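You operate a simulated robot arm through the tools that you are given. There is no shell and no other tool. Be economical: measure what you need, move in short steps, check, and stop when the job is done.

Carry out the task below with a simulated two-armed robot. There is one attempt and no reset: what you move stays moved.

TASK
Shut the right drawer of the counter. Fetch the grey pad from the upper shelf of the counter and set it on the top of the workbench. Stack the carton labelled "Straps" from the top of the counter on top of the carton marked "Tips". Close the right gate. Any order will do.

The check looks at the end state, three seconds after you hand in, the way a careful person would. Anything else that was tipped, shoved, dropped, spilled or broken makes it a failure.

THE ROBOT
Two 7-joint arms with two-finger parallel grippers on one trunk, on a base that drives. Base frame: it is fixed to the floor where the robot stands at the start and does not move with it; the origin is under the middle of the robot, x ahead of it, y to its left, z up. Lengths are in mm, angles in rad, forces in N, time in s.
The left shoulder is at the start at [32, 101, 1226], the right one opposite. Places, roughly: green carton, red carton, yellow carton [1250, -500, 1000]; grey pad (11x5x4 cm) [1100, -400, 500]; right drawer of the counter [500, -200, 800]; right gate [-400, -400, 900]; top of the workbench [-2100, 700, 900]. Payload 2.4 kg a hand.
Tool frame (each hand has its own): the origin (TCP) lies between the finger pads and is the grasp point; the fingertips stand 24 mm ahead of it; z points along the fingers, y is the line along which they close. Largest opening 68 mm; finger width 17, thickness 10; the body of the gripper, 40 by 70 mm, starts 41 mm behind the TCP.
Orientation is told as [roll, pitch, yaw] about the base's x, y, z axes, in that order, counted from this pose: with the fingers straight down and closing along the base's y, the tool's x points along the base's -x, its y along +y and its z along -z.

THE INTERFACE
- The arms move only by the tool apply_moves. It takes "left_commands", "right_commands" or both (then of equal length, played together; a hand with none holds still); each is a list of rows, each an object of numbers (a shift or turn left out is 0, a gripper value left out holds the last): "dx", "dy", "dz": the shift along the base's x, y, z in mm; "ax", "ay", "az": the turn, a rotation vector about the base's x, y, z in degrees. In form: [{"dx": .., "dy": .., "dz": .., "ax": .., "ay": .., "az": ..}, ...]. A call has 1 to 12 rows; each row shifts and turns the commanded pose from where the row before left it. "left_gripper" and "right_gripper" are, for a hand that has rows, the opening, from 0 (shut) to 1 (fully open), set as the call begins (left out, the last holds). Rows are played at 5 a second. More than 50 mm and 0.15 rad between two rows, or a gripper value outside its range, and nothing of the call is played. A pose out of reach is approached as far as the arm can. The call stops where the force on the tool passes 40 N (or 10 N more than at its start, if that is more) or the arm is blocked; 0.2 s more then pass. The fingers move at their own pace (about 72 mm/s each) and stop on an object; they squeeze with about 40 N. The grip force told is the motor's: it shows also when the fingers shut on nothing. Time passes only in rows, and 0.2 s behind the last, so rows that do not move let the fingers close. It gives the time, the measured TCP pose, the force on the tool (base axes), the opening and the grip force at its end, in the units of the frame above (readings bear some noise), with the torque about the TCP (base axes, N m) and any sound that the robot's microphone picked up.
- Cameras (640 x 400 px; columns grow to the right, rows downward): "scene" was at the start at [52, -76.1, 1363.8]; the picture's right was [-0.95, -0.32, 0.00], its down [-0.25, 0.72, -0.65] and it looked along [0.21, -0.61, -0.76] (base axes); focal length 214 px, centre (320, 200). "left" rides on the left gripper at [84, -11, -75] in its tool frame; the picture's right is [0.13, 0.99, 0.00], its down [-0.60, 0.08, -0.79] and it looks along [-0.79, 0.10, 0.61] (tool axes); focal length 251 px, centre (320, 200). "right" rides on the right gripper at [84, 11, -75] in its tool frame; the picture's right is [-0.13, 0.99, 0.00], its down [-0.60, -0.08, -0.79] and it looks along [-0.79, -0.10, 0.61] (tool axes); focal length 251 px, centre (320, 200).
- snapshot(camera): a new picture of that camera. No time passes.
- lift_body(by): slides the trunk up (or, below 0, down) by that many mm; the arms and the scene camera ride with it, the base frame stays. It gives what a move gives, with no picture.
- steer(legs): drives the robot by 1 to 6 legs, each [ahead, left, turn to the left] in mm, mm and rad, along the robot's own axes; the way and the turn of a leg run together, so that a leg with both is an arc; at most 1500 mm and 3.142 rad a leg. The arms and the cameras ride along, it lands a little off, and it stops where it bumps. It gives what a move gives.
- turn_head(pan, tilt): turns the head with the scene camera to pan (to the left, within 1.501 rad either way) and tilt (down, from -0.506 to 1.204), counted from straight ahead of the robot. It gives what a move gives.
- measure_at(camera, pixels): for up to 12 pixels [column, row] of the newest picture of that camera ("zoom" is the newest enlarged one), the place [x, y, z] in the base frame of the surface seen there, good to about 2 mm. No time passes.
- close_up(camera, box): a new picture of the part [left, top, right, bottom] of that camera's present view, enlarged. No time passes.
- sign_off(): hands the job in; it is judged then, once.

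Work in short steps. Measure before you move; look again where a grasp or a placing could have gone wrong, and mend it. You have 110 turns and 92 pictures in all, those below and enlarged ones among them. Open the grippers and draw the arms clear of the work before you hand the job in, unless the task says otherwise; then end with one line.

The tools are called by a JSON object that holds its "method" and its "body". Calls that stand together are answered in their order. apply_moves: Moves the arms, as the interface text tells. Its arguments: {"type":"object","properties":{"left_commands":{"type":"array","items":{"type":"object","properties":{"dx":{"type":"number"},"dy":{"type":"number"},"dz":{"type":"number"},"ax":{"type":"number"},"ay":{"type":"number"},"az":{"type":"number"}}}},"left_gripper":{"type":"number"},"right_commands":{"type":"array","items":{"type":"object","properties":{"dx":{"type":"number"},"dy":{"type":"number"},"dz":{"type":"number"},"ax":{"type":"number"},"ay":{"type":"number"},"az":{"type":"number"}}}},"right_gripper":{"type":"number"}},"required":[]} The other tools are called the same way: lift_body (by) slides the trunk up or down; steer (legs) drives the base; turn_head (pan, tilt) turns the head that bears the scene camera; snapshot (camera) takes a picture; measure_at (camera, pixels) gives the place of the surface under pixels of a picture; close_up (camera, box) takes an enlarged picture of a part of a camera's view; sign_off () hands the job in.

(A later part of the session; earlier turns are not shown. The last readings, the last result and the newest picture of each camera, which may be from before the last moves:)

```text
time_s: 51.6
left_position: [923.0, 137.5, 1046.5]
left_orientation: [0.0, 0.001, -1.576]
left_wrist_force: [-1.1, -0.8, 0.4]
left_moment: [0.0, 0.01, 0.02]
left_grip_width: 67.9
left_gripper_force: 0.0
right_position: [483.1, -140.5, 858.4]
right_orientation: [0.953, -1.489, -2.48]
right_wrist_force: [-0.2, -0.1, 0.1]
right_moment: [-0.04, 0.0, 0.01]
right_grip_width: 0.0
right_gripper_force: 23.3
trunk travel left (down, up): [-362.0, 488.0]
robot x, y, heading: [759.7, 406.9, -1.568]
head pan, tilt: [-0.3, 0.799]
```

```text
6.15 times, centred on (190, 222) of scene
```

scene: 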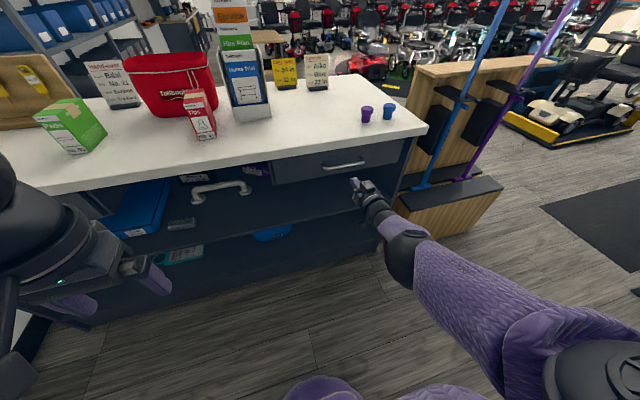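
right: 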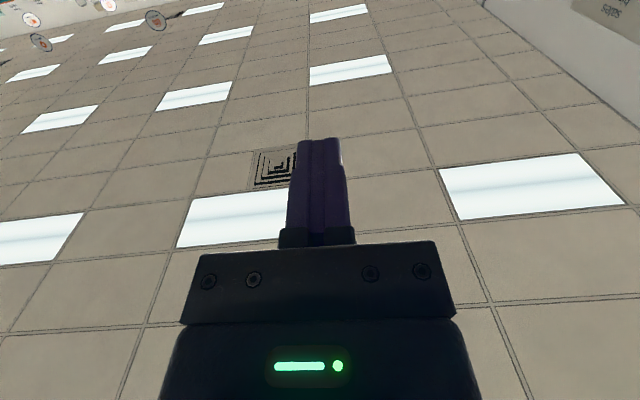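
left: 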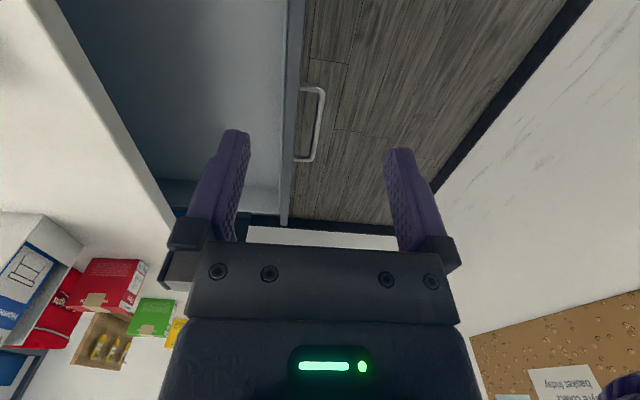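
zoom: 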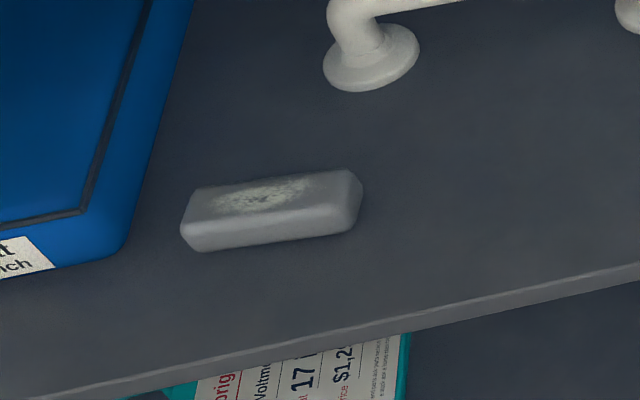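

{"method": "measure_at", "body": {"camera": "zoom", "pixels": [[185, 230], [205, 190], [205, 248], [350, 228], [360, 185], [345, 175], [270, 200], [250, 290], [420, 320], [372, 75], [100, 255], [420, 220]]}}

{"method": "measure_at", "body": {"camera": "scene", "pixels": [[100, 205], [80, 215], [225, 190], [150, 190], [270, 200]]}}

```text
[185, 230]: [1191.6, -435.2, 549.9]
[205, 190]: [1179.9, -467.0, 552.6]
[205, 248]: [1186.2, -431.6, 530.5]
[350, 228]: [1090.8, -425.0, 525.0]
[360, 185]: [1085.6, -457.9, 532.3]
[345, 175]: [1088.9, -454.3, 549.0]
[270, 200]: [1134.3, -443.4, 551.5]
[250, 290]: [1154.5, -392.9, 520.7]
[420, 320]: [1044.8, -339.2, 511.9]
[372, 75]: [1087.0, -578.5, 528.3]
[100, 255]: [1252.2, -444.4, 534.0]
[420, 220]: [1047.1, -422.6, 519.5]
```

```text
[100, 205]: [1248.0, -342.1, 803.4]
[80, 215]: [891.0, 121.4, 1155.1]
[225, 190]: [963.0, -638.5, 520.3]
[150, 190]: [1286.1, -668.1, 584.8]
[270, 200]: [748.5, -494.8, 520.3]
```

Pad spans x 1085–1192, y −425…−470 on a shelf at z 520, long side along x. It needs closing along y, so I test whether the right hand can roll 180° (camera on top) while horizontal.

{"method": "apply_moves", "body": {"right_commands": [{"ay": 8.5}, {"ay": 8.5}, {"ay": 8.5}, {"ay": 8.5}, {"ay": 8.5}, {"ay": 8.5}, {"ay": 8.5}, {"ay": 8.5}, {"ay": 8.5}, {"ay": 8.5}, {"ay": 8.5}], "right_gripper": 0}}

{"method": "snapshot", "body": {"camera": "right"}}

```text
time_s: 54.0
left_position: [923.7, 137.0, 1046.0]
left_orientation: [-0.002, 0.0, -1.574]
left_wrist_force: [0.0, -0.7, 0.5]
left_moment: [0.03, 0.01, 0.0]
left_grip_width: 68.0
left_gripper_force: 0.1
right_position: [461.8, -238.5, 1114.1]
right_orientation: [-1.51, -0.196, -0.036]
right_wrist_force: [0.0, 0.7, 1.2]
right_moment: [0.03, 0.01, 0.02]
right_grip_width: 0.0
right_gripper_force: 23.9
right hand out of reach, approached as far as the arm can: row 3, 4, 5, 6, 7, 8, 9, 10, 11
trunk travel left (down, up): [-362.0, 488.0]
robot x, y, heading: [760.1, 405.1, -1.574]
head pan, tilt: [-0.3, 0.799]
```

```text
58 pictures are left
```

right: 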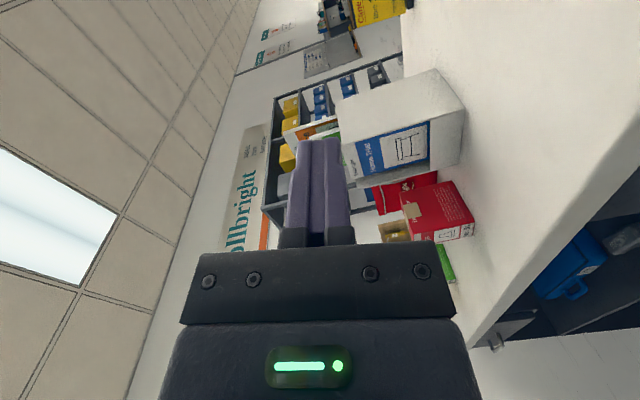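

It reached 90° of roll though the hand rose. I continue the roll to see how far it goes.

{"method": "apply_moves", "body": {"right_commands": [{"ay": 8.5, "dy": 5}, {"ay": 8.5, "dy": 5}, {"ay": 8.5, "dy": 5}, {"ay": 8.5, "dy": 5}, {"ay": 8.5, "dy": 5}, {"ay": 8.5, "dy": 5}, {"ay": 8.5, "dy": 5}, {"ay": 8.5, "dy": 5}, {"ay": 8.5, "dy": 5}, {"ay": 8.5, "dy": 5}]}}

{"method": "snapshot", "body": {"camera": "right"}}

```text
time_s: 56.2
left_position: [922.6, 137.4, 1047.5]
left_orientation: [0.001, -0.001, -1.574]
left_wrist_force: [-0.4, -0.5, 0.4]
left_moment: [-0.01, 0.0, 0.02]
left_grip_width: 68.1
left_gripper_force: 0.1
right_position: [465.0, -237.2, 1220.7]
right_orientation: [-1.54, 0.521, -0.039]
right_wrist_force: [-0.5, 0.0, 0.5]
right_moment: [-0.03, -0.02, -0.02]
right_grip_width: 0.0
right_gripper_force: 23.7
right hand out of reach, approached as far as the arm can: row 1, 2, 3, 4, 5, 6, 7, 8, 9, 10
trunk travel left (down, up): [-362.0, 488.0]
robot x, y, heading: [754.6, 409.5, -1.573]
head pan, tilt: [-0.3, 0.799]
```

```text
57 pictures are left
```

right: 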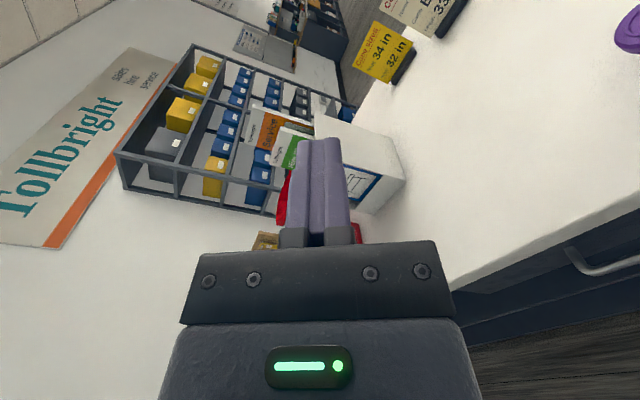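

Roll limit is ≈120°, so camera-on-top isn't available. I look down at the robot's own base to learn its footprint.

{"method": "turn_head", "body": {"pan": 0, "tilt": 1.2}}

{"method": "snapshot", "body": {"camera": "scene"}}

```text
time_s: 57.1
left_position: [922.9, 136.3, 1046.6]
left_orientation: [0.0, 0.0, -1.575]
left_wrist_force: [0.8, 0.2, 0.0]
left_moment: [0.01, -0.01, 0.0]
left_grip_width: 68.0
left_gripper_force: 0.0
right_position: [465.2, -236.8, 1221.4]
right_orientation: [-1.541, 0.521, -0.038]
right_wrist_force: [0.5, 0.4, -0.5]
right_moment: [0.01, 0.0, 0.01]
right_grip_width: 0.2
right_gripper_force: 23.9
trunk travel left (down, up): [-362.0, 488.0]
robot x, y, heading: [757.8, 407.1, -1.572]
head pan, tilt: [0.0, 1.201]
```

```text
56 pictures are left
```

scene: 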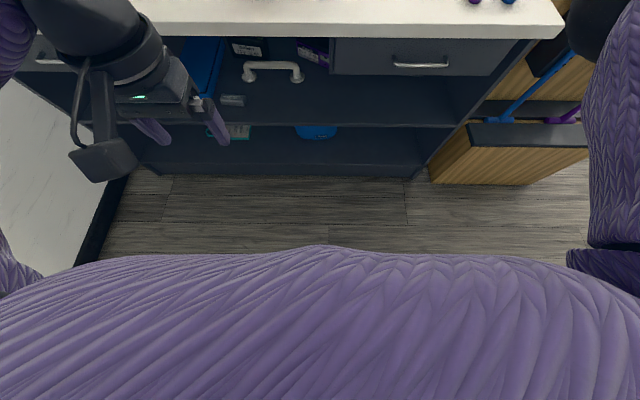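

I measure the torso's front surface and the counter's lower front.

{"method": "measure_at", "body": {"camera": "scene", "pixels": [[320, 250], [320, 300], [320, 380], [150, 270], [500, 265], [320, 172], [320, 110], [300, 20], [200, 30]]}}

```text
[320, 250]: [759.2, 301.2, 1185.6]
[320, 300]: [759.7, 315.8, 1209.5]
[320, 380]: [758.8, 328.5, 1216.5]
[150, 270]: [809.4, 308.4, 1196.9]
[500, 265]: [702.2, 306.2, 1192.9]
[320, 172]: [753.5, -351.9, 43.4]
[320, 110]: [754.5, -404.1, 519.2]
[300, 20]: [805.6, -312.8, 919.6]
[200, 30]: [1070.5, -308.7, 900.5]
```

I back off and unroll the right hand, then tilt it toward 60° down, in free space.

{"method": "steer", "body": {"legs": [[-200, 0, 0]]}}

{"method": "apply_moves", "body": {"right_commands": [{"ay": -8.5, "dy": 10}, {"ay": -8.5, "dy": 10}, {"ay": -8.5, "dy": 10}, {"ay": -8.5, "dy": 10}, {"ay": -8.5, "dy": 10, "dz": -10}, {"ay": -8.5, "dy": 10, "dz": -20}, {"ay": -8.5, "dy": 10, "dz": -20}, {"ay": -8.5, "dy": 10, "dz": -20}, {"ay": -8.5, "dz": -20}, {"ay": -8.5, "dz": -20}, {"ay": -8.5, "dz": -20}, {"ay": -8.5, "dz": -20}]}}

{"method": "apply_moves", "body": {"right_commands": [{"ay": -8.5}, {"ay": -8.5}, {"ax": 8, "dy": 20, "dz": -20}, {"ax": 8, "dy": 20, "dz": -20}, {"ax": 8, "dy": 20, "dz": -20}, {"ax": 8, "dy": 20, "dz": -10}]}}

```text
time_s: 58.7
left_position: [923.7, 335.9, 1047.0]
left_orientation: [0.0, 0.0, -1.57]
left_wrist_force: [-0.4, -0.3, -0.2]
left_moment: [-0.02, -0.01, 0.02]
left_grip_width: 68.0
left_gripper_force: 0.1
right_position: [468.6, -39.5, 1220.0]
right_orientation: [-1.539, 0.523, -0.034]
right_wrist_force: [0.5, -0.2, 0.9]
right_moment: [0.0, -0.02, -0.02]
right_grip_width: 0.1
right_gripper_force: 23.1
trunk travel left (down, up): [-362.0, 488.0]
robot x, y, heading: [759.3, 603.4, -1.572]
head pan, tilt: [0.0, 1.201]
```

```text
time_s: 61.3
left_position: [925.7, 334.2, 1047.1]
left_orientation: [0.0, 0.0, -1.571]
left_wrist_force: [0.4, 0.5, 0.0]
left_moment: [0.0, 0.0, 0.02]
left_grip_width: 67.9
left_gripper_force: 0.1
right_position: [452.7, -32.6, 1084.8]
right_orientation: [-1.428, -1.261, -0.099]
right_wrist_force: [-0.3, 0.1, 0.4]
right_moment: [0.01, 0.03, -0.01]
right_grip_width: 0.0
right_gripper_force: 24.1
right hand out of reach, approached as far as the arm can: row 1, 2, 3, 4, 5, 6, 7, 8, 12
trunk travel left (down, up): [-362.0, 488.0]
robot x, y, heading: [758.1, 604.6, -1.57]
head pan, tilt: [0.0, 1.201]
```

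```text
time_s: 62.7
left_position: [923.6, 336.4, 1049.0]
left_orientation: [0.001, -0.002, -1.571]
left_wrist_force: [0.4, 0.0, -0.1]
left_moment: [0.03, -0.03, 0.02]
left_grip_width: 67.8
left_gripper_force: 0.0
right_position: [427.0, 8.2, 990.2]
right_orientation: [0.024, -1.028, -1.541]
right_wrist_force: [-0.2, 0.9, 0.1]
right_moment: [-0.01, 0.01, -0.01]
right_grip_width: 0.3
right_gripper_force: 23.8
right hand out of reach, approached as far as the arm can: row 3, 4, 5, 6
trunk travel left (down, up): [-362.0, 488.0]
robot x, y, heading: [758.2, 606.3, -1.57]
head pan, tilt: [0.0, 1.201]
```

Tool now 31° below horizontal. I continue to tilt toward ~60° down and lower/left to see the reachable zone.

{"method": "apply_moves", "body": {"right_commands": [{"ax": 7, "dy": 20, "dz": -25}, {"ax": 7, "dy": 20, "dz": -25}, {"ax": 7, "dy": 15, "dz": -20}, {"ax": 7, "dy": 15, "dz": -20, "dx": 10}]}}

{"method": "apply_moves", "body": {"right_commands": [{"dx": 20}, {"dx": 20}, {"dx": 20}, {"dx": 20}]}}

```text
time_s: 63.7
left_position: [924.1, 335.8, 1047.8]
left_orientation: [0.0, 0.0, -1.571]
left_wrist_force: [0.3, 0.0, -0.2]
left_moment: [0.0, 0.01, -0.01]
left_grip_width: 67.9
left_gripper_force: 0.1
right_position: [410.3, 104.1, 807.6]
right_orientation: [0.059, -0.649, -1.552]
right_wrist_force: [0.1, -0.6, 0.4]
right_moment: [0.01, -0.02, 0.02]
right_grip_width: 0.1
right_gripper_force: 23.3
right hand out of reach, approached as far as the arm can: row 1, 2, 3, 4
trunk travel left (down, up): [-362.0, 488.0]
robot x, y, heading: [760.8, 603.6, -1.572]
head pan, tilt: [0.0, 1.201]
```

```text
time_s: 64.7
left_position: [924.8, 335.9, 1046.6]
left_orientation: [-0.001, 0.001, -1.57]
left_wrist_force: [-0.7, -0.7, 0.4]
left_moment: [0.0, -0.02, 0.01]
left_grip_width: 68.0
left_gripper_force: 0.0
right_position: [457.6, 98.7, 791.7]
right_orientation: [0.064, -0.66, -1.554]
right_wrist_force: [-0.6, 0.7, 0.4]
right_moment: [0.01, 0.0, 0.03]
right_grip_width: 0.3
right_gripper_force: 23.4
right hand out of reach, approached as far as the arm can: row 1, 2, 4
trunk travel left (down, up): [-362.0, 488.0]
robot x, y, heading: [755.7, 602.7, -1.571]
head pan, tilt: [0.0, 1.201]
```

The hand reaches 504 ahead, 298 right, 357 below the shoulder at 38° from vertical – good for the shelf. I turn the robot to heading ≈-0.35 and lower the trunk so the TCP is about z 600, gripper open.

{"method": "steer", "body": {"legs": [[0, 0, 1.22]]}}

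{"method": "lift_body", "body": {"by": -185}}

{"method": "turn_head", "body": {"pan": -0.6, "tilt": 0.8}}

{"method": "apply_moves", "body": {"right_commands": [{"dx": 0}, {"dx": 0}], "right_gripper": 1}}

{"method": "snapshot", "body": {"camera": "scene"}}

```text
time_s: 68.2
left_position: [1066.8, 678.4, 1046.3]
left_orientation: [0.001, 0.001, -0.312]
left_wrist_force: [0.1, -0.4, -0.4]
left_moment: [0.0, 0.01, 0.02]
left_grip_width: 68.1
left_gripper_force: 0.0
right_position: [1149.8, 163.2, 792.4]
right_orientation: [0.063, -0.657, -0.296]
right_wrist_force: [0.5, -0.5, 0.3]
right_moment: [-0.03, 0.02, 0.0]
right_grip_width: 0.0
right_gripper_force: 23.8
trunk travel left (down, up): [-362.0, 488.0]
robot x, y, heading: [758.5, 605.2, -0.315]
head pan, tilt: [0.0, 1.201]
```

```text
time_s: 70.2
left_position: [1065.8, 678.1, 861.3]
left_orientation: [0.0, -0.001, -0.313]
left_wrist_force: [0.1, -0.5, 0.0]
left_moment: [-0.03, 0.01, 0.0]
left_grip_width: 67.9
left_gripper_force: 0.1
right_position: [1149.6, 162.3, 608.5]
right_orientation: [0.063, -0.659, -0.298]
right_wrist_force: [-0.5, -0.5, -0.4]
right_moment: [-0.01, -0.05, 0.0]
right_grip_width: 0.0
right_gripper_force: 23.3
trunk travel left (down, up): [-177.0, 673.0]
robot x, y, heading: [760.8, 604.9, -0.313]
head pan, tilt: [0.0, 1.201]
```

```text
time_s: 71.2
left_position: [1066.4, 679.4, 861.8]
left_orientation: [-0.001, 0.001, -0.314]
left_wrist_force: [-0.3, 0.1, -0.5]
left_moment: [0.01, -0.05, -0.03]
left_grip_width: 68.2
left_gripper_force: 0.1
right_position: [1149.0, 162.8, 606.7]
right_orientation: [0.064, -0.658, -0.297]
right_wrist_force: [0.0, 0.0, 0.5]
right_moment: [0.01, 0.0, -0.03]
right_grip_width: 0.0
right_gripper_force: 23.7
trunk travel left (down, up): [-177.0, 673.0]
robot x, y, heading: [759.5, 605.8, -0.313]
head pan, tilt: [-0.6, 0.799]
```

```text
time_s: 71.8
left_position: [1068.0, 679.0, 862.7]
left_orientation: [0.001, 0.001, -0.314]
left_wrist_force: [0.3, 0.4, 0.5]
left_moment: [0.02, 0.03, 0.02]
left_grip_width: 68.3
left_gripper_force: 0.1
right_position: [1148.8, 163.0, 607.0]
right_orientation: [0.063, -0.658, -0.298]
right_wrist_force: [-0.9, -0.5, 0.1]
right_moment: [0.03, 0.0, 0.02]
right_grip_width: 68.0
right_gripper_force: 0.1
trunk travel left (down, up): [-177.0, 673.0]
robot x, y, heading: [755.3, 603.3, -0.317]
head pan, tilt: [-0.6, 0.799]
```

```text
55 pictures are left
```

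scene: 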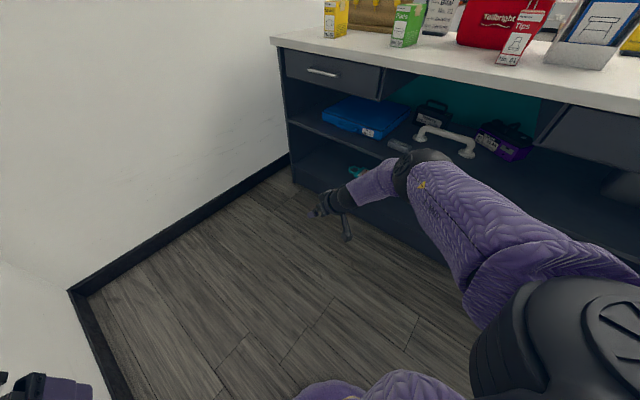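

I measure the arm's outline (elbow at (425,165)) for clearance under the top, and compare both drawer fronts.

{"method": "measure_at", "body": {"camera": "scene", "pixels": [[335, 200], [375, 178], [425, 155], [430, 190], [480, 200], [540, 240], [300, 68], [350, 80], [590, 135], [620, 130], [397, 145], [345, 230]]}}

```text
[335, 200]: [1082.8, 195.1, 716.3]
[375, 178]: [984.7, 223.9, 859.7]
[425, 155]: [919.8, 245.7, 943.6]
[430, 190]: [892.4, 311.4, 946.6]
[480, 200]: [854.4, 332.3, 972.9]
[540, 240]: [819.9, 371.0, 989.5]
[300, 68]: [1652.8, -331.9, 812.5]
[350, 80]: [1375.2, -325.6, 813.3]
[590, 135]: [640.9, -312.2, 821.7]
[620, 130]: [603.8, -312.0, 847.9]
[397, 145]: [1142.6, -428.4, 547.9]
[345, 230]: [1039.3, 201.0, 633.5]
```

Both drawer fronts lie on one line (right is shut). A y-directed closing isn't possible since the elbow would hit the top, so I'll turn the pad with closed fingers, then grasp along its length. I turn to heading -1.1 and move to a place in front of it.

{"method": "apply_moves", "body": {"right_commands": [{"dx": 0}, {"dx": 0}, {"dx": 0}], "right_gripper": 0}}

{"method": "steer", "body": {"legs": [[0, 0, -0.785], [430, 278, 0]]}}

{"method": "lift_body", "body": {"by": -48}}

{"method": "turn_head", "body": {"pan": -0.1, "tilt": 0.85}}

{"method": "snapshot", "body": {"camera": "scene"}}

```text
time_s: 72.7
left_position: [1067.7, 679.0, 861.9]
left_orientation: [-0.002, 0.0, -0.312]
left_wrist_force: [0.0, 0.1, 0.6]
left_moment: [0.01, 0.0, 0.0]
left_grip_width: 67.9
left_gripper_force: 0.1
right_position: [1149.5, 162.8, 607.7]
right_orientation: [0.065, -0.659, -0.297]
right_wrist_force: [0.1, 0.5, -0.4]
right_moment: [-0.04, -0.01, -0.01]
right_grip_width: 0.0
right_gripper_force: 23.9
trunk travel left (down, up): [-177.0, 673.0]
robot x, y, heading: [763.3, 606.6, -0.311]
head pan, tilt: [-0.6, 0.799]
```

```text
time_s: 77.7
left_position: [1470.1, 174.9, 861.7]
left_orientation: [0.0, -0.001, -1.106]
left_wrist_force: [0.0, 0.1, 0.1]
left_moment: [0.02, 0.01, 0.02]
left_grip_width: 67.8
left_gripper_force: 0.1
right_position: [1158.7, -245.8, 607.2]
right_orientation: [0.066, -0.658, -1.092]
right_wrist_force: [-0.7, -0.2, 0.4]
right_moment: [-0.01, 0.01, 0.01]
right_grip_width: 0.0
right_gripper_force: 23.8
trunk travel left (down, up): [-177.0, 673.0]
robot x, y, heading: [1198.1, 346.0, -1.108]
head pan, tilt: [-0.6, 0.799]
```

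```text
time_s: 78.6
left_position: [1469.9, 176.1, 813.2]
left_orientation: [0.0, 0.0, -1.108]
left_wrist_force: [-0.2, 0.2, -0.4]
left_moment: [-0.01, 0.03, -0.03]
left_grip_width: 67.7
left_gripper_force: 0.0
right_position: [1158.8, -244.4, 560.1]
right_orientation: [0.063, -0.659, -1.094]
right_wrist_force: [0.1, 0.1, -0.3]
right_moment: [0.01, -0.02, 0.0]
right_grip_width: 0.3
right_gripper_force: 23.7
trunk travel left (down, up): [-129.0, 721.0]
robot x, y, heading: [1200.4, 340.4, -1.107]
head pan, tilt: [-0.6, 0.799]
```

```text
time_s: 79.5
left_position: [1468.8, 175.1, 814.4]
left_orientation: [-0.001, 0.001, -1.107]
left_wrist_force: [0.2, -0.2, -0.1]
left_moment: [0.0, 0.0, 0.0]
left_grip_width: 68.0
left_gripper_force: 0.1
right_position: [1158.9, -245.1, 559.4]
right_orientation: [0.066, -0.659, -1.091]
right_wrist_force: [-0.7, 0.3, -0.6]
right_moment: [0.0, 0.02, 0.0]
right_grip_width: 0.0
right_gripper_force: 23.4
trunk travel left (down, up): [-129.0, 721.0]
robot x, y, heading: [1200.3, 344.9, -1.105]
head pan, tilt: [-0.099, 0.85]
```

```text
54 pictures are left
```

scene: 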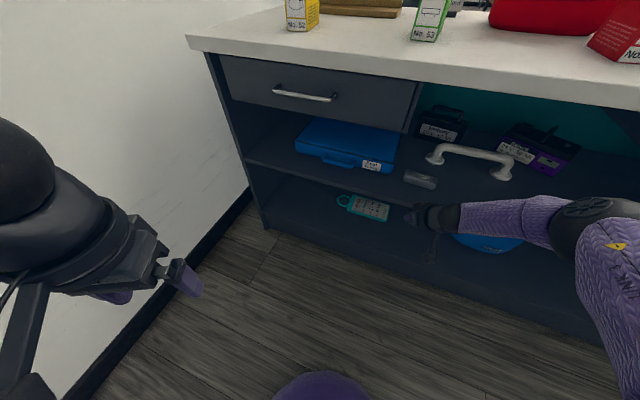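

I check the right-hand camera view and the pad and elbow positions.

{"method": "snapshot", "body": {"camera": "right"}}

{"method": "measure_at", "body": {"camera": "scene", "pixels": [[590, 205], [550, 205], [500, 210], [440, 215], [405, 178], [435, 183], [420, 205], [385, 190]]}}

```text
53 pictures are left
```

right: 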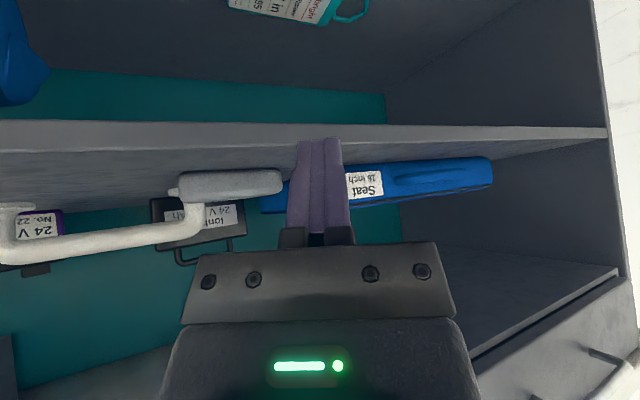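

```text
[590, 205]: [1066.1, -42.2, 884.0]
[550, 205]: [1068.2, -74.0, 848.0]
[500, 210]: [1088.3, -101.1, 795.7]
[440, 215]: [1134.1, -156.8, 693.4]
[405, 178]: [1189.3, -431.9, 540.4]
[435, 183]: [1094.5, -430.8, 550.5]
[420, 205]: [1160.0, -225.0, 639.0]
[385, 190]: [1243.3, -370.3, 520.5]
```

Elbow stays out front of the top. I move ~140 mm in -y to just before the pad and look.

{"method": "steer", "body": {"legs": [[128, -57, 0]]}}

{"method": "close_up", "body": {"camera": "scene", "box": [340, 100, 540, 240]}}

```text
time_s: 80.9
left_position: [1477.9, 31.7, 814.2]
left_orientation: [-0.001, 0.001, -1.104]
left_wrist_force: [-0.1, -0.8, -0.3]
left_moment: [-0.01, 0.0, -0.02]
left_grip_width: 68.1
left_gripper_force: 0.0
right_position: [1166.9, -389.5, 559.0]
right_orientation: [0.064, -0.659, -1.089]
right_wrist_force: [0.0, 0.1, 0.2]
right_moment: [-0.01, 0.05, 0.03]
right_grip_width: 0.0
right_gripper_force: 23.4
trunk travel left (down, up): [-129.0, 721.0]
robot x, y, heading: [1212.3, 200.7, -1.107]
head pan, tilt: [-0.099, 0.85]
```

```text
2.86 times, centred on (440, 170) of scene
```

zoom: 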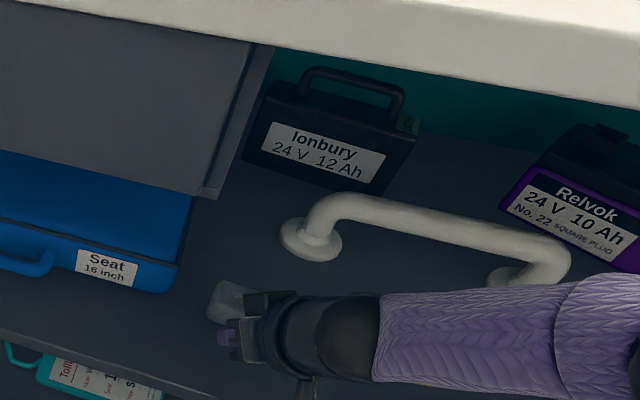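

The fingertip is just before the pad's left end. I push ~75 mm in -y.

{"method": "steer", "body": {"legs": [[26.7, -13.6, 0], [17.8, -9.1, 0], [17.8, -9.1, 0]]}}

{"method": "snapshot", "body": {"camera": "right"}}

{"method": "close_up", "body": {"camera": "scene", "box": [340, 100, 540, 240]}}

```text
time_s: 82.5
left_position: [1478.1, -36.7, 813.1]
left_orientation: [0.0, 0.001, -1.104]
left_wrist_force: [0.6, 0.0, -0.9]
left_moment: [0.03, 0.01, 0.0]
left_grip_width: 68.1
left_gripper_force: 0.0
right_position: [1168.4, -458.8, 560.3]
right_orientation: [0.066, -0.656, -1.089]
right_wrist_force: [-0.2, 0.1, -0.3]
right_moment: [-0.02, 0.01, -0.02]
right_grip_width: 0.0
right_gripper_force: 23.5
trunk travel left (down, up): [-129.0, 721.0]
robot x, y, heading: [1210.5, 131.5, -1.104]
head pan, tilt: [-0.099, 0.85]
```

```text
51 pictures are left
```

right: 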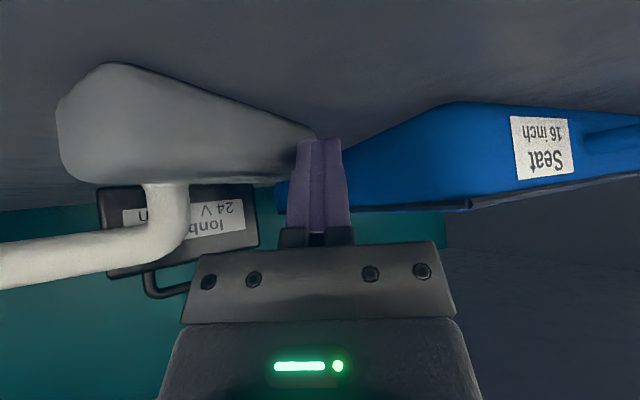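

```text
2.86 times, centred on (440, 170) of scene
```

zoom: 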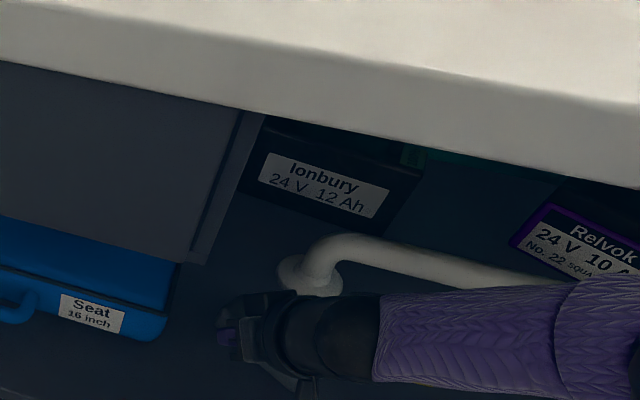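

The pad is turning (near end at (100,130), far end at (310,130)). I measure it.

{"method": "measure_at", "body": {"camera": "right", "pixels": [[70, 110], [110, 70], [200, 95], [300, 128], [110, 170], [200, 175], [270, 170], [160, 130]]}}

```text
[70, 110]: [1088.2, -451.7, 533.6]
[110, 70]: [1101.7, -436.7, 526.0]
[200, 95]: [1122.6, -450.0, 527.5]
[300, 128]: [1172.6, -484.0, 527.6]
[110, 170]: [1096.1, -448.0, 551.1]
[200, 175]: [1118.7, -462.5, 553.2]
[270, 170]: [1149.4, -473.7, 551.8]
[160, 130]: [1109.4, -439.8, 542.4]
```

The pad is now at about -33°; 25 mm more will bring it near -48°.

{"method": "steer", "body": {"legs": [[13, -7, 0], [13, -7, 0]]}}

{"method": "snapshot", "body": {"camera": "right"}}

```text
time_s: 83.5
left_position: [1477.1, -51.8, 814.2]
left_orientation: [-0.001, 0.0, -1.106]
left_wrist_force: [-0.8, 0.0, 0.7]
left_moment: [0.0, 0.0, 0.0]
left_grip_width: 67.9
left_gripper_force: 0.0
right_position: [1168.0, -472.1, 557.4]
right_orientation: [0.067, -0.652, -1.09]
right_wrist_force: [0.4, -0.2, 0.1]
right_moment: [0.0, 0.0, -0.01]
right_grip_width: 0.0
right_gripper_force: 23.7
trunk travel left (down, up): [-129.0, 721.0]
robot x, y, heading: [1210.0, 117.8, -1.111]
head pan, tilt: [-0.099, 0.85]
stopped in leg 1: the robot was blocked; the commanded pose is now the measured one
```

```text
49 pictures are left
```

right: 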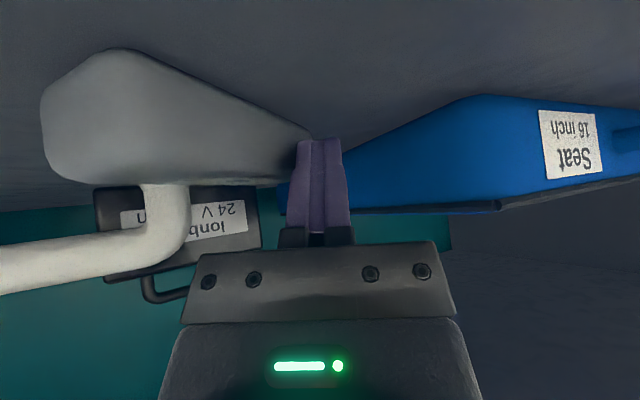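

The drive was blocked (probably forearm at the top's edge). I measure the pad's present direction.

{"method": "measure_at", "body": {"camera": "right", "pixels": [[55, 85], [110, 55], [200, 85], [295, 125], [60, 150], [270, 172], [160, 120]]}}

{"method": "snapshot", "body": {"camera": "scene"}}

```text
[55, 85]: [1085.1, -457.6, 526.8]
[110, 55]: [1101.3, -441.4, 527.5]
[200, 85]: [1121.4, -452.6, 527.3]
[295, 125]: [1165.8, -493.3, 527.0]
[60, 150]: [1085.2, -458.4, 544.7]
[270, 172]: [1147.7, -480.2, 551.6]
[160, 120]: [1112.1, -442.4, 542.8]
```

```text
48 pictures are left
```

scene: 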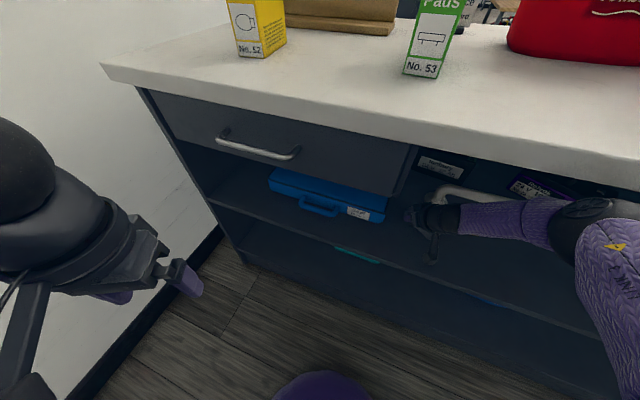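

Pad yaw ≈-40°, hand pointing ≈-62°: good enough. I retreat, open the fingers, lower 8 mm, and line up with the pad's near end.

{"method": "steer", "body": {"legs": [[-62.7, 31, 0], [-64, -78, 0]]}}

{"method": "apply_moves", "body": {"right_commands": [{"dx": 0}, {"dx": 0}, {"dx": 0}], "right_gripper": 1}}

{"method": "lift_body", "body": {"by": -8}}

{"method": "snapshot", "body": {"camera": "right"}}

```text
time_s: 85.2
left_position: [1379.3, 41.7, 814.1]
left_orientation: [0.0, -0.001, -1.107]
left_wrist_force: [-0.9, -0.7, -0.7]
left_moment: [-0.01, -0.01, 0.01]
left_grip_width: 68.0
left_gripper_force: 0.0
right_position: [1069.3, -378.2, 557.2]
right_orientation: [0.064, -0.653, -1.091]
right_wrist_force: [0.4, 0.7, -0.3]
right_moment: [-0.01, 0.0, 0.01]
right_grip_width: 0.2
right_gripper_force: 23.5
trunk travel left (down, up): [-129.0, 721.0]
robot x, y, heading: [1107.4, 210.0, -1.103]
head pan, tilt: [-0.099, 0.85]
```

```text
time_s: 86.0
left_position: [1379.1, 42.2, 813.9]
left_orientation: [0.0, -0.001, -1.106]
left_wrist_force: [0.2, -0.7, -1.4]
left_moment: [0.0, 0.03, -0.02]
left_grip_width: 67.9
left_gripper_force: 0.1
right_position: [1068.7, -377.3, 557.2]
right_orientation: [0.065, -0.653, -1.09]
right_wrist_force: [0.0, -0.7, -0.3]
right_moment: [0.01, -0.03, 0.01]
right_grip_width: 68.0
right_gripper_force: 0.1
trunk travel left (down, up): [-129.0, 721.0]
robot x, y, heading: [1107.7, 212.0, -1.11]
head pan, tilt: [-0.099, 0.85]
```

```text
time_s: 86.6
left_position: [1379.6, 41.3, 806.1]
left_orientation: [0.001, 0.0, -1.108]
left_wrist_force: [-0.8, 0.1, -0.6]
left_moment: [0.01, -0.01, -0.02]
left_grip_width: 67.9
left_gripper_force: 0.1
right_position: [1068.7, -377.2, 549.9]
right_orientation: [0.064, -0.652, -1.09]
right_wrist_force: [1.6, 0.1, -0.6]
right_moment: [-0.02, -0.02, -0.03]
right_grip_width: 67.9
right_gripper_force: 0.0
trunk travel left (down, up): [-121.0, 729.0]
robot x, y, heading: [1113.5, 213.4, -1.105]
head pan, tilt: [-0.099, 0.85]
```

```text
47 pictures are left
```

right: 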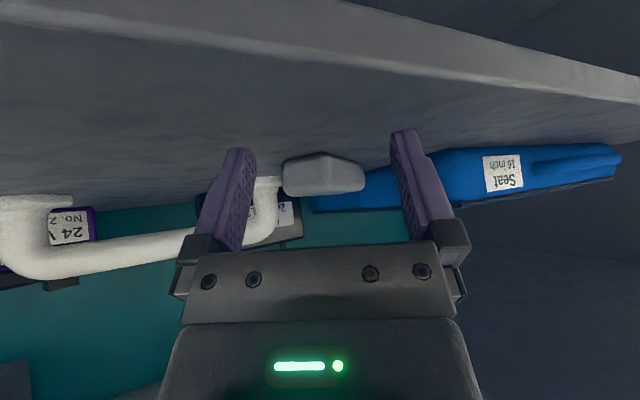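

The pad lies between the open fingers. I drive ahead 100 mm to straddle it.

{"method": "steer", "body": {"legs": [[70, 0, 0], [32, 0, 0]]}}

{"method": "snapshot", "body": {"camera": "right"}}

```text
time_s: 88.0
left_position: [1424.6, -47.2, 806.4]
left_orientation: [-0.002, -0.002, -1.108]
left_wrist_force: [0.0, -0.2, 0.9]
left_moment: [0.01, -0.02, 0.01]
left_grip_width: 68.1
left_gripper_force: 0.0
right_position: [1113.2, -466.4, 550.0]
right_orientation: [0.065, -0.652, -1.092]
right_wrist_force: [0.4, 0.7, -0.3]
right_moment: [0.0, 0.0, -0.02]
right_grip_width: 68.1
right_gripper_force: 0.0
trunk travel left (down, up): [-121.0, 729.0]
robot x, y, heading: [1154.2, 121.8, -1.105]
head pan, tilt: [-0.099, 0.85]
```

```text
46 pictures are left
```

right: 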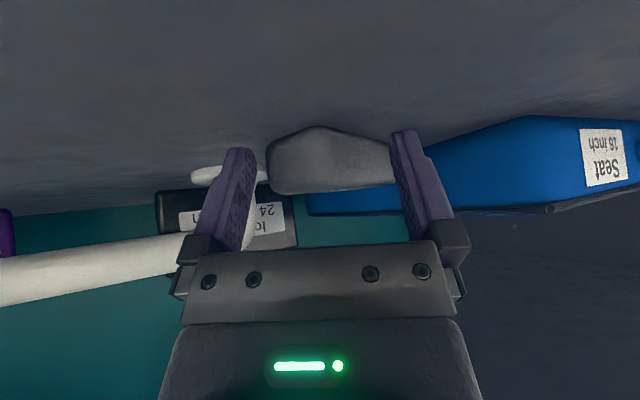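

Pad is between the fingers near the tips. I close.

{"method": "apply_moves", "body": {"right_commands": [{"dx": 0}, {"dx": 0}, {"dx": 0}, {"dx": 0}], "right_gripper": 0}}

{"method": "snapshot", "body": {"camera": "right"}}

```text
time_s: 89.0
left_position: [1423.4, -48.3, 805.5]
left_orientation: [0.001, 0.0, -1.108]
left_wrist_force: [-0.3, 0.2, 0.3]
left_moment: [0.0, 0.0, 0.01]
left_grip_width: 67.8
left_gripper_force: 0.1
right_position: [1112.6, -467.0, 550.8]
right_orientation: [0.064, -0.653, -1.091]
right_wrist_force: [-0.5, -0.1, -0.5]
right_moment: [0.03, 0.02, -0.02]
right_grip_width: 0.0
right_gripper_force: 23.6
trunk travel left (down, up): [-121.0, 729.0]
robot x, y, heading: [1160.1, 120.9, -1.1]
head pan, tilt: [-0.099, 0.85]
```

```text
45 pictures are left
```

right: 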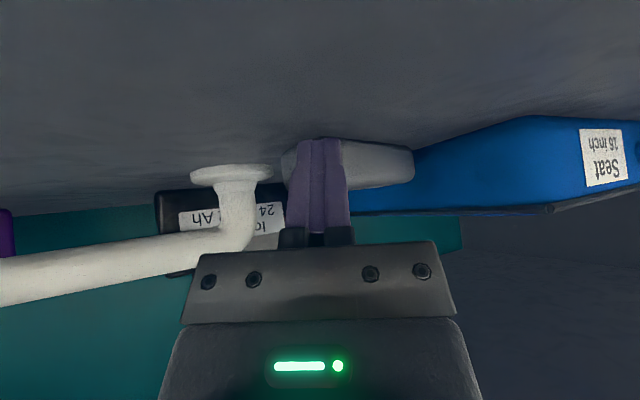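

The fingers closed on nothing: the pad slipped out ahead. I measure where it is now.

{"method": "measure_at", "body": {"camera": "right", "pixels": [[290, 160], [350, 148], [385, 155], [410, 165], [380, 180], [345, 185], [410, 145], [400, 178], [360, 140], [230, 170]]}}

{"method": "close_up", "body": {"camera": "right", "box": [240, 110, 440, 235]}}

```text
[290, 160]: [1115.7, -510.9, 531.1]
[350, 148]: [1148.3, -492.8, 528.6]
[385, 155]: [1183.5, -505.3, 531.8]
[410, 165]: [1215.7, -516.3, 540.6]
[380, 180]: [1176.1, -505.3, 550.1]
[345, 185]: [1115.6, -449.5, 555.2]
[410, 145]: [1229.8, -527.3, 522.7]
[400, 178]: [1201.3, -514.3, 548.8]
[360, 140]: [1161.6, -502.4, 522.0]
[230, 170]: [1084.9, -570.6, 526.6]
```

```text
3.20 times, centred on (340, 172) of right
```

zoom: 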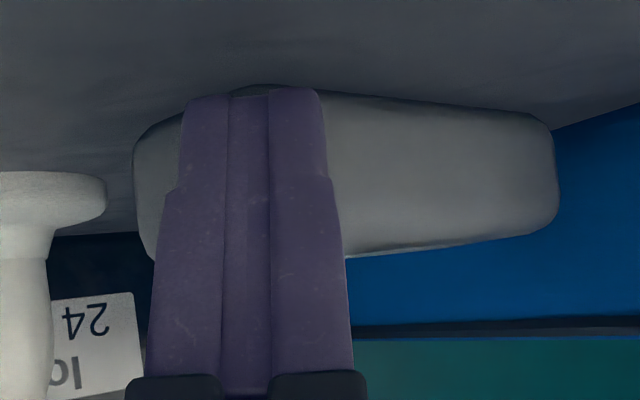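

The pad now lies ≈30 mm deeper at yaw ≈-19°. The elbow limits depth, so I retreat and try a lower trunk with a flatter arm.

{"method": "steer", "body": {"legs": [[-200, 0, 0]]}}

{"method": "lift_body", "body": {"by": -119}}

{"method": "apply_moves", "body": {"right_commands": [{"dz": 20}, {"dz": 20}, {"dz": 20}, {"dz": 20}, {"dz": 20}, {"dz": 20}]}}

{"method": "snapshot", "body": {"camera": "scene"}}

```text
time_s: 90.7
left_position: [1332.2, 135.9, 806.3]
left_orientation: [-0.002, 0.0, -1.107]
left_wrist_force: [0.9, -0.4, -1.2]
left_moment: [-0.03, 0.02, -0.02]
left_grip_width: 67.8
left_gripper_force: 0.0
right_position: [1021.2, -283.1, 549.5]
right_orientation: [0.065, -0.653, -1.09]
right_wrist_force: [0.0, -0.2, 0.0]
right_moment: [0.04, 0.02, 0.02]
right_grip_width: 0.0
right_gripper_force: 24.0
trunk travel left (down, up): [-121.0, 729.0]
robot x, y, heading: [1064.3, 306.8, -1.102]
head pan, tilt: [-0.099, 0.85]
```

```text
time_s: 92.1
left_position: [1337.6, 124.5, 667.8]
left_orientation: [0.0, 0.101, -1.108]
left_wrist_force: [-0.4, 0.1, -0.3]
left_moment: [0.05, 0.02, 0.03]
left_grip_width: 67.8
left_gripper_force: 0.1
right_position: [1020.9, -283.5, 431.0]
right_orientation: [0.065, -0.653, -1.09]
right_wrist_force: [-0.5, -0.3, -1.0]
right_moment: [-0.01, 0.0, 0.0]
right_grip_width: 0.1
right_gripper_force: 24.1
trunk travel left (down, up): [-2.0, 848.0]
robot x, y, heading: [1062.1, 302.3, -1.107]
head pan, tilt: [-0.099, 0.85]
```

```text
time_s: 93.5
left_position: [1338.3, 124.3, 667.9]
left_orientation: [0.0, 0.104, -1.109]
left_wrist_force: [-0.1, -0.8, 0.7]
left_moment: [-0.02, 0.0, 0.03]
left_grip_width: 68.2
left_gripper_force: 0.1
right_position: [1020.5, -282.1, 552.1]
right_orientation: [0.066, -0.651, -1.091]
right_wrist_force: [-0.2, 0.3, 0.2]
right_moment: [0.0, 0.01, 0.0]
right_grip_width: 0.0
right_gripper_force: 23.7
trunk travel left (down, up): [-2.0, 848.0]
robot x, y, heading: [1063.8, 306.8, -1.108]
head pan, tilt: [-0.099, 0.85]
```

```text
43 pictures are left
```

scene: 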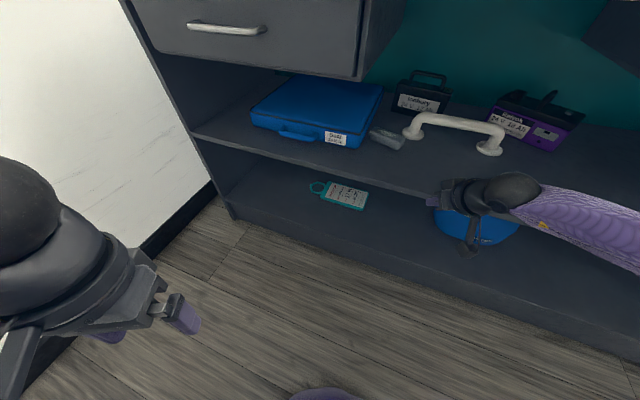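

The hand holds its pose with the trunk fully down, and the arm now lies flatter. I measure arm heights, the underside of the top and the pad.

{"method": "measure_at", "body": {"camera": "scene", "pixels": [[470, 185], [510, 180], [530, 185], [580, 205], [630, 225], [375, 133], [400, 143], [388, 137], [345, 75], [480, 215]]}}

{"method": "close_up", "body": {"camera": "scene", "box": [340, 80, 540, 200]}}

```text
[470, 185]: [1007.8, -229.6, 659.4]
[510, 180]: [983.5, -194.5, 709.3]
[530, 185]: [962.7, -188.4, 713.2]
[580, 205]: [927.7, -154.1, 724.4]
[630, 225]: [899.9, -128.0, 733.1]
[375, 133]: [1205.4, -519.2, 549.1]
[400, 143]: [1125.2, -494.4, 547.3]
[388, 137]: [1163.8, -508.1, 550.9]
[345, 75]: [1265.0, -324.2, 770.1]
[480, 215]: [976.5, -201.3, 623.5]
```

```text
3.20 times, centred on (440, 140) of scene
```

zoom: 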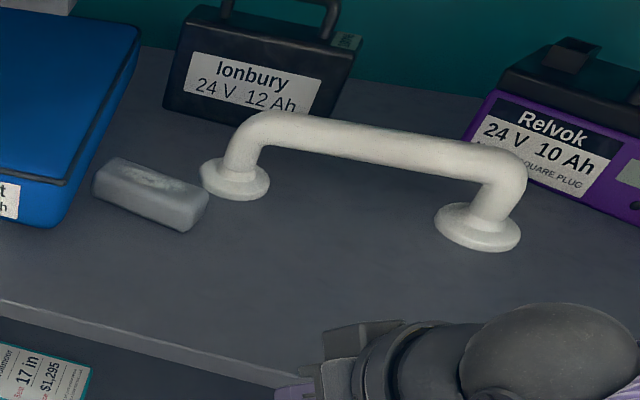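

Now everything fits under the top (arm z≤735). I measure the pad's corners.

{"method": "measure_at", "body": {"camera": "zoom", "pixels": [[97, 180], [117, 162], [185, 210], [205, 192], [185, 228], [97, 198], [150, 185], [207, 200], [232, 180], [60, 220]]}}

```text
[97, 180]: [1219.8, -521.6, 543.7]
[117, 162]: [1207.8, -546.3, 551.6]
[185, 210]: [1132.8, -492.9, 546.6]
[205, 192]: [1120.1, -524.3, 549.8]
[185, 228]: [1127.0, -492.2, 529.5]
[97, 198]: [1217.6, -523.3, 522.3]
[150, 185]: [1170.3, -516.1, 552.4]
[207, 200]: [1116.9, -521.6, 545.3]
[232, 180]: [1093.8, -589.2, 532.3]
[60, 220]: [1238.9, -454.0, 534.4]
```

I check what the purple dome at the bottom of the view (325,396) is, since it might be the base.

{"method": "measure_at", "body": {"camera": "scene", "pixels": [[325, 396], [300, 397], [350, 398]]}}

```text
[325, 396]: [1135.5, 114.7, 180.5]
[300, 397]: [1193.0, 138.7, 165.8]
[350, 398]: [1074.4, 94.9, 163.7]
```

The base reaches only ≈230 mm ahead, so it has room. I move right, turn to heading -0.45, and open the gripper.

{"method": "steer", "body": {"legs": [[-140, -297, 0], [0, 0, 0.658]]}}

{"method": "apply_moves", "body": {"right_commands": [{"dx": 0}, {"dx": 0}, {"dx": 0}], "right_gripper": 1}}

{"method": "turn_head", "body": {"pan": -0.7, "tilt": 0.7}}

{"method": "snapshot", "body": {"camera": "scene"}}

```text
time_s: 97.4
left_position: [1068.6, 320.5, 667.1]
left_orientation: [0.001, 0.101, -0.466]
left_wrist_force: [-0.4, 0.3, -0.1]
left_moment: [0.01, 0.0, -0.02]
left_grip_width: 68.0
left_gripper_force: 0.0
right_position: [1057.8, -194.2, 550.9]
right_orientation: [0.063, -0.653, -0.448]
right_wrist_force: [0.2, 0.5, -0.8]
right_moment: [0.01, -0.03, -0.01]
right_grip_width: 0.0
right_gripper_force: 23.6
trunk travel left (down, up): [-2.0, 848.0]
robot x, y, heading: [743.6, 299.4, -0.461]
head pan, tilt: [-0.099, 0.85]
```

```text
time_s: 98.2
left_position: [1068.3, 320.7, 667.9]
left_orientation: [0.002, 0.105, -0.466]
left_wrist_force: [-0.4, 0.3, -1.0]
left_moment: [0.02, 0.0, 0.02]
left_grip_width: 68.0
left_gripper_force: 0.1
right_position: [1058.7, -194.5, 551.0]
right_orientation: [0.066, -0.654, -0.449]
right_wrist_force: [-0.4, -0.4, 0.2]
right_moment: [0.0, -0.01, -0.03]
right_grip_width: 68.1
right_gripper_force: 0.1
trunk travel left (down, up): [-2.0, 848.0]
robot x, y, heading: [746.1, 301.1, -0.462]
head pan, tilt: [-0.099, 0.85]
```

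```text
time_s: 99.2
left_position: [1068.3, 320.4, 665.8]
left_orientation: [0.0, 0.104, -0.467]
left_wrist_force: [-0.1, -0.5, 0.5]
left_moment: [0.0, -0.01, 0.01]
left_grip_width: 67.8
left_gripper_force: 0.0
right_position: [1059.9, -193.8, 551.2]
right_orientation: [0.066, -0.653, -0.449]
right_wrist_force: [-0.2, 0.3, 0.1]
right_moment: [0.01, -0.02, 0.0]
right_grip_width: 67.6
right_gripper_force: 0.1
trunk travel left (down, up): [-2.0, 848.0]
robot x, y, heading: [739.7, 295.8, -0.46]
head pan, tilt: [-0.7, 0.7]
```

```text
41 pictures are left
```

scene: 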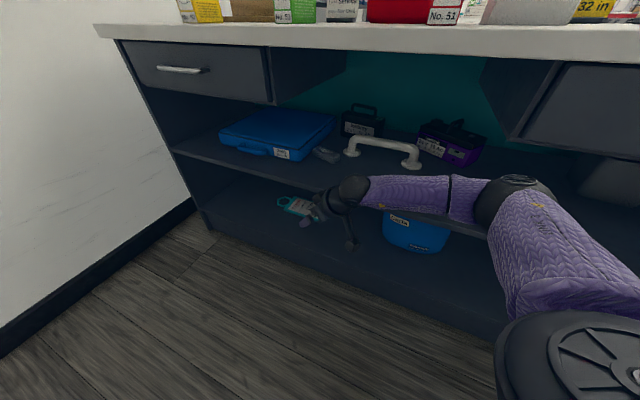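

I measure the elbow (510,195) for its clearance when moved ~300 mm toward the counter.

{"method": "measure_at", "body": {"camera": "scene", "pixels": [[490, 195], [515, 185], [540, 200], [430, 190], [360, 190], [515, 135], [560, 60], [520, 240], [500, 230], [590, 250]]}}

```text
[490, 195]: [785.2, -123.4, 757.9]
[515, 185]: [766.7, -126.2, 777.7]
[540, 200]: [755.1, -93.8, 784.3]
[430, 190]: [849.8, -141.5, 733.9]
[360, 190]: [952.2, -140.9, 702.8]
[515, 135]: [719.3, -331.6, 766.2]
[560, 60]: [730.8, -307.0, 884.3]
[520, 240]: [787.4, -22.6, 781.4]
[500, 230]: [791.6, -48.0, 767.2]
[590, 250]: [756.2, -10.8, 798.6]
```

There's room in the middle bay (elbow x≥790, z≤800). I strafe the hand in to (1085,-485), just before the pad's end.

{"method": "steer", "body": {"legs": [[92, -110, 0], [60, -140, 0]]}}

{"method": "snapshot", "body": {"camera": "right"}}

{"method": "snapshot", "body": {"camera": "scene"}}

```text
time_s: 101.6
left_position: [1093.8, 26.8, 667.9]
left_orientation: [0.0, 0.102, -0.469]
left_wrist_force: [-0.5, 0.0, 0.2]
left_moment: [-0.02, 0.04, 0.03]
left_grip_width: 68.0
left_gripper_force: 0.1
right_position: [1083.1, -488.4, 552.3]
right_orientation: [0.065, -0.652, -0.449]
right_wrist_force: [0.0, -0.5, -0.3]
right_moment: [0.0, 0.0, -0.01]
right_grip_width: 68.1
right_gripper_force: 0.1
trunk travel left (down, up): [-2.0, 848.0]
robot x, y, heading: [768.4, 4.8, -0.472]
head pan, tilt: [-0.7, 0.7]
```

```text
40 pictures are left
```

right: 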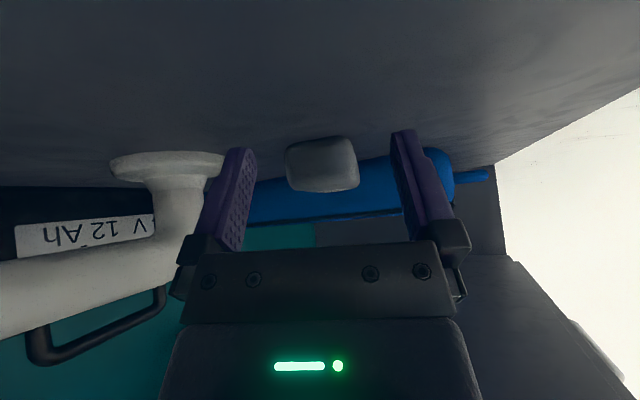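

```text
39 pictures are left
```

scene: 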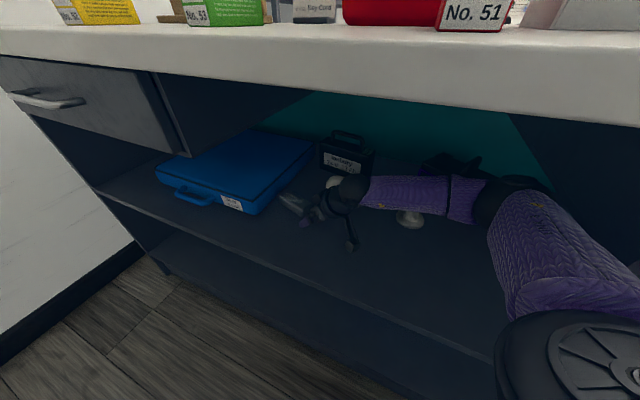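

The pad is centred end-on between the fingers (322,165). I drive ahead 72 mm and close.

{"method": "steer", "body": {"legs": [[72, 0, 0]]}}

{"method": "apply_moves", "body": {"right_commands": [{"dx": 0}, {"dx": 0}, {"dx": 0}, {"dx": 0}], "right_gripper": 0}}

{"method": "snapshot", "body": {"camera": "right"}}

```text
time_s: 102.6
left_position: [1157.6, -5.2, 667.3]
left_orientation: [0.001, 0.1, -0.468]
left_wrist_force: [0.1, 0.2, -0.3]
left_moment: [0.04, 0.04, 0.0]
left_grip_width: 68.3
left_gripper_force: 0.0
right_position: [1148.4, -518.0, 551.3]
right_orientation: [0.064, -0.652, -0.45]
right_wrist_force: [1.3, 0.1, 0.5]
right_moment: [0.01, 0.0, -0.02]
right_grip_width: 68.0
right_gripper_force: 0.1
trunk travel left (down, up): [-2.0, 848.0]
robot x, y, heading: [831.5, -23.8, -0.465]
head pan, tilt: [-0.7, 0.7]
```

```text
time_s: 103.6
left_position: [1157.6, -5.5, 667.3]
left_orientation: [0.0, 0.101, -0.469]
left_wrist_force: [0.6, -0.3, 0.3]
left_moment: [-0.04, 0.02, -0.01]
left_grip_width: 68.3
left_gripper_force: 0.0
right_position: [1147.9, -519.7, 551.6]
right_orientation: [0.065, -0.651, -0.45]
right_wrist_force: [-1.4, 0.6, 0.6]
right_moment: [0.07, 0.04, 0.11]
right_grip_width: 46.3
right_gripper_force: 39.6
trunk travel left (down, up): [-2.0, 848.0]
robot x, y, heading: [830.5, -25.6, -0.47]
head pan, tilt: [-0.7, 0.7]
```

```text
38 pictures are left
```

right: 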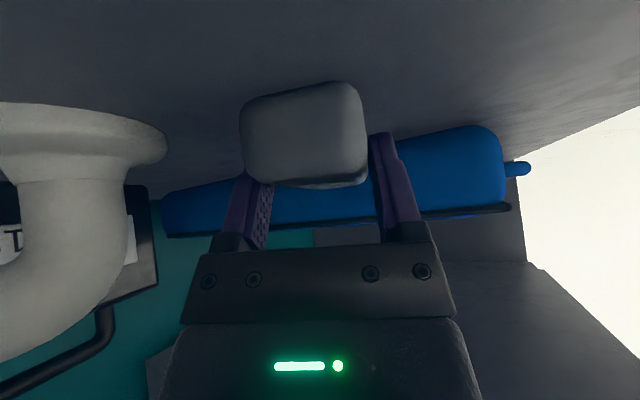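

Gripped (46 mm, 40 N). I lift 35 mm, back off along the hand, and strafe out to the aisle.

{"method": "lift_body", "body": {"by": 35}}

{"method": "steer", "body": {"legs": [[-66, 0, 0], [-60, 140, 0], [-85, 110, 0], [0, 250, 0]]}}

{"method": "snapshot", "body": {"camera": "scene"}}

```text
time_s: 104.4
left_position: [1158.7, -6.2, 703.2]
left_orientation: [0.0, 0.103, -0.468]
left_wrist_force: [0.6, 0.1, -0.2]
left_moment: [0.0, 0.01, 0.0]
left_grip_width: 68.1
left_gripper_force: 0.1
right_position: [1148.4, -519.2, 587.8]
right_orientation: [0.065, -0.653, -0.452]
right_wrist_force: [0.6, 0.2, 0.1]
right_moment: [0.02, 0.01, 0.0]
right_grip_width: 0.1
right_gripper_force: 23.4
trunk travel left (down, up): [-37.0, 813.0]
robot x, y, heading: [831.9, -27.6, -0.465]
head pan, tilt: [-0.7, 0.7]
```

```text
time_s: 108.8
left_position: [1195.5, 546.3, 701.7]
left_orientation: [0.0, 0.101, -0.462]
left_wrist_force: [0.8, 0.8, 0.1]
left_moment: [0.0, -0.02, 0.0]
left_grip_width: 68.0
left_gripper_force: 0.2
right_position: [1188.0, 32.4, 587.8]
right_orientation: [0.065, -0.652, -0.447]
right_wrist_force: [-0.3, 0.6, -0.5]
right_moment: [-0.02, -0.01, 0.0]
right_grip_width: 0.2
right_gripper_force: 23.5
trunk travel left (down, up): [-37.0, 813.0]
robot x, y, heading: [868.9, 521.0, -0.459]
head pan, tilt: [-0.7, 0.7]
```

```text
37 pictures are left
```

scene: 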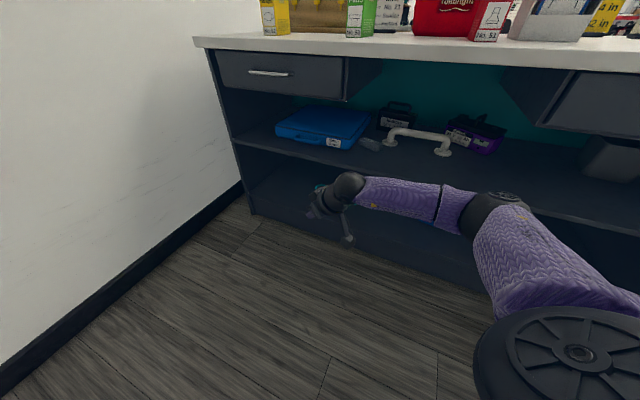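

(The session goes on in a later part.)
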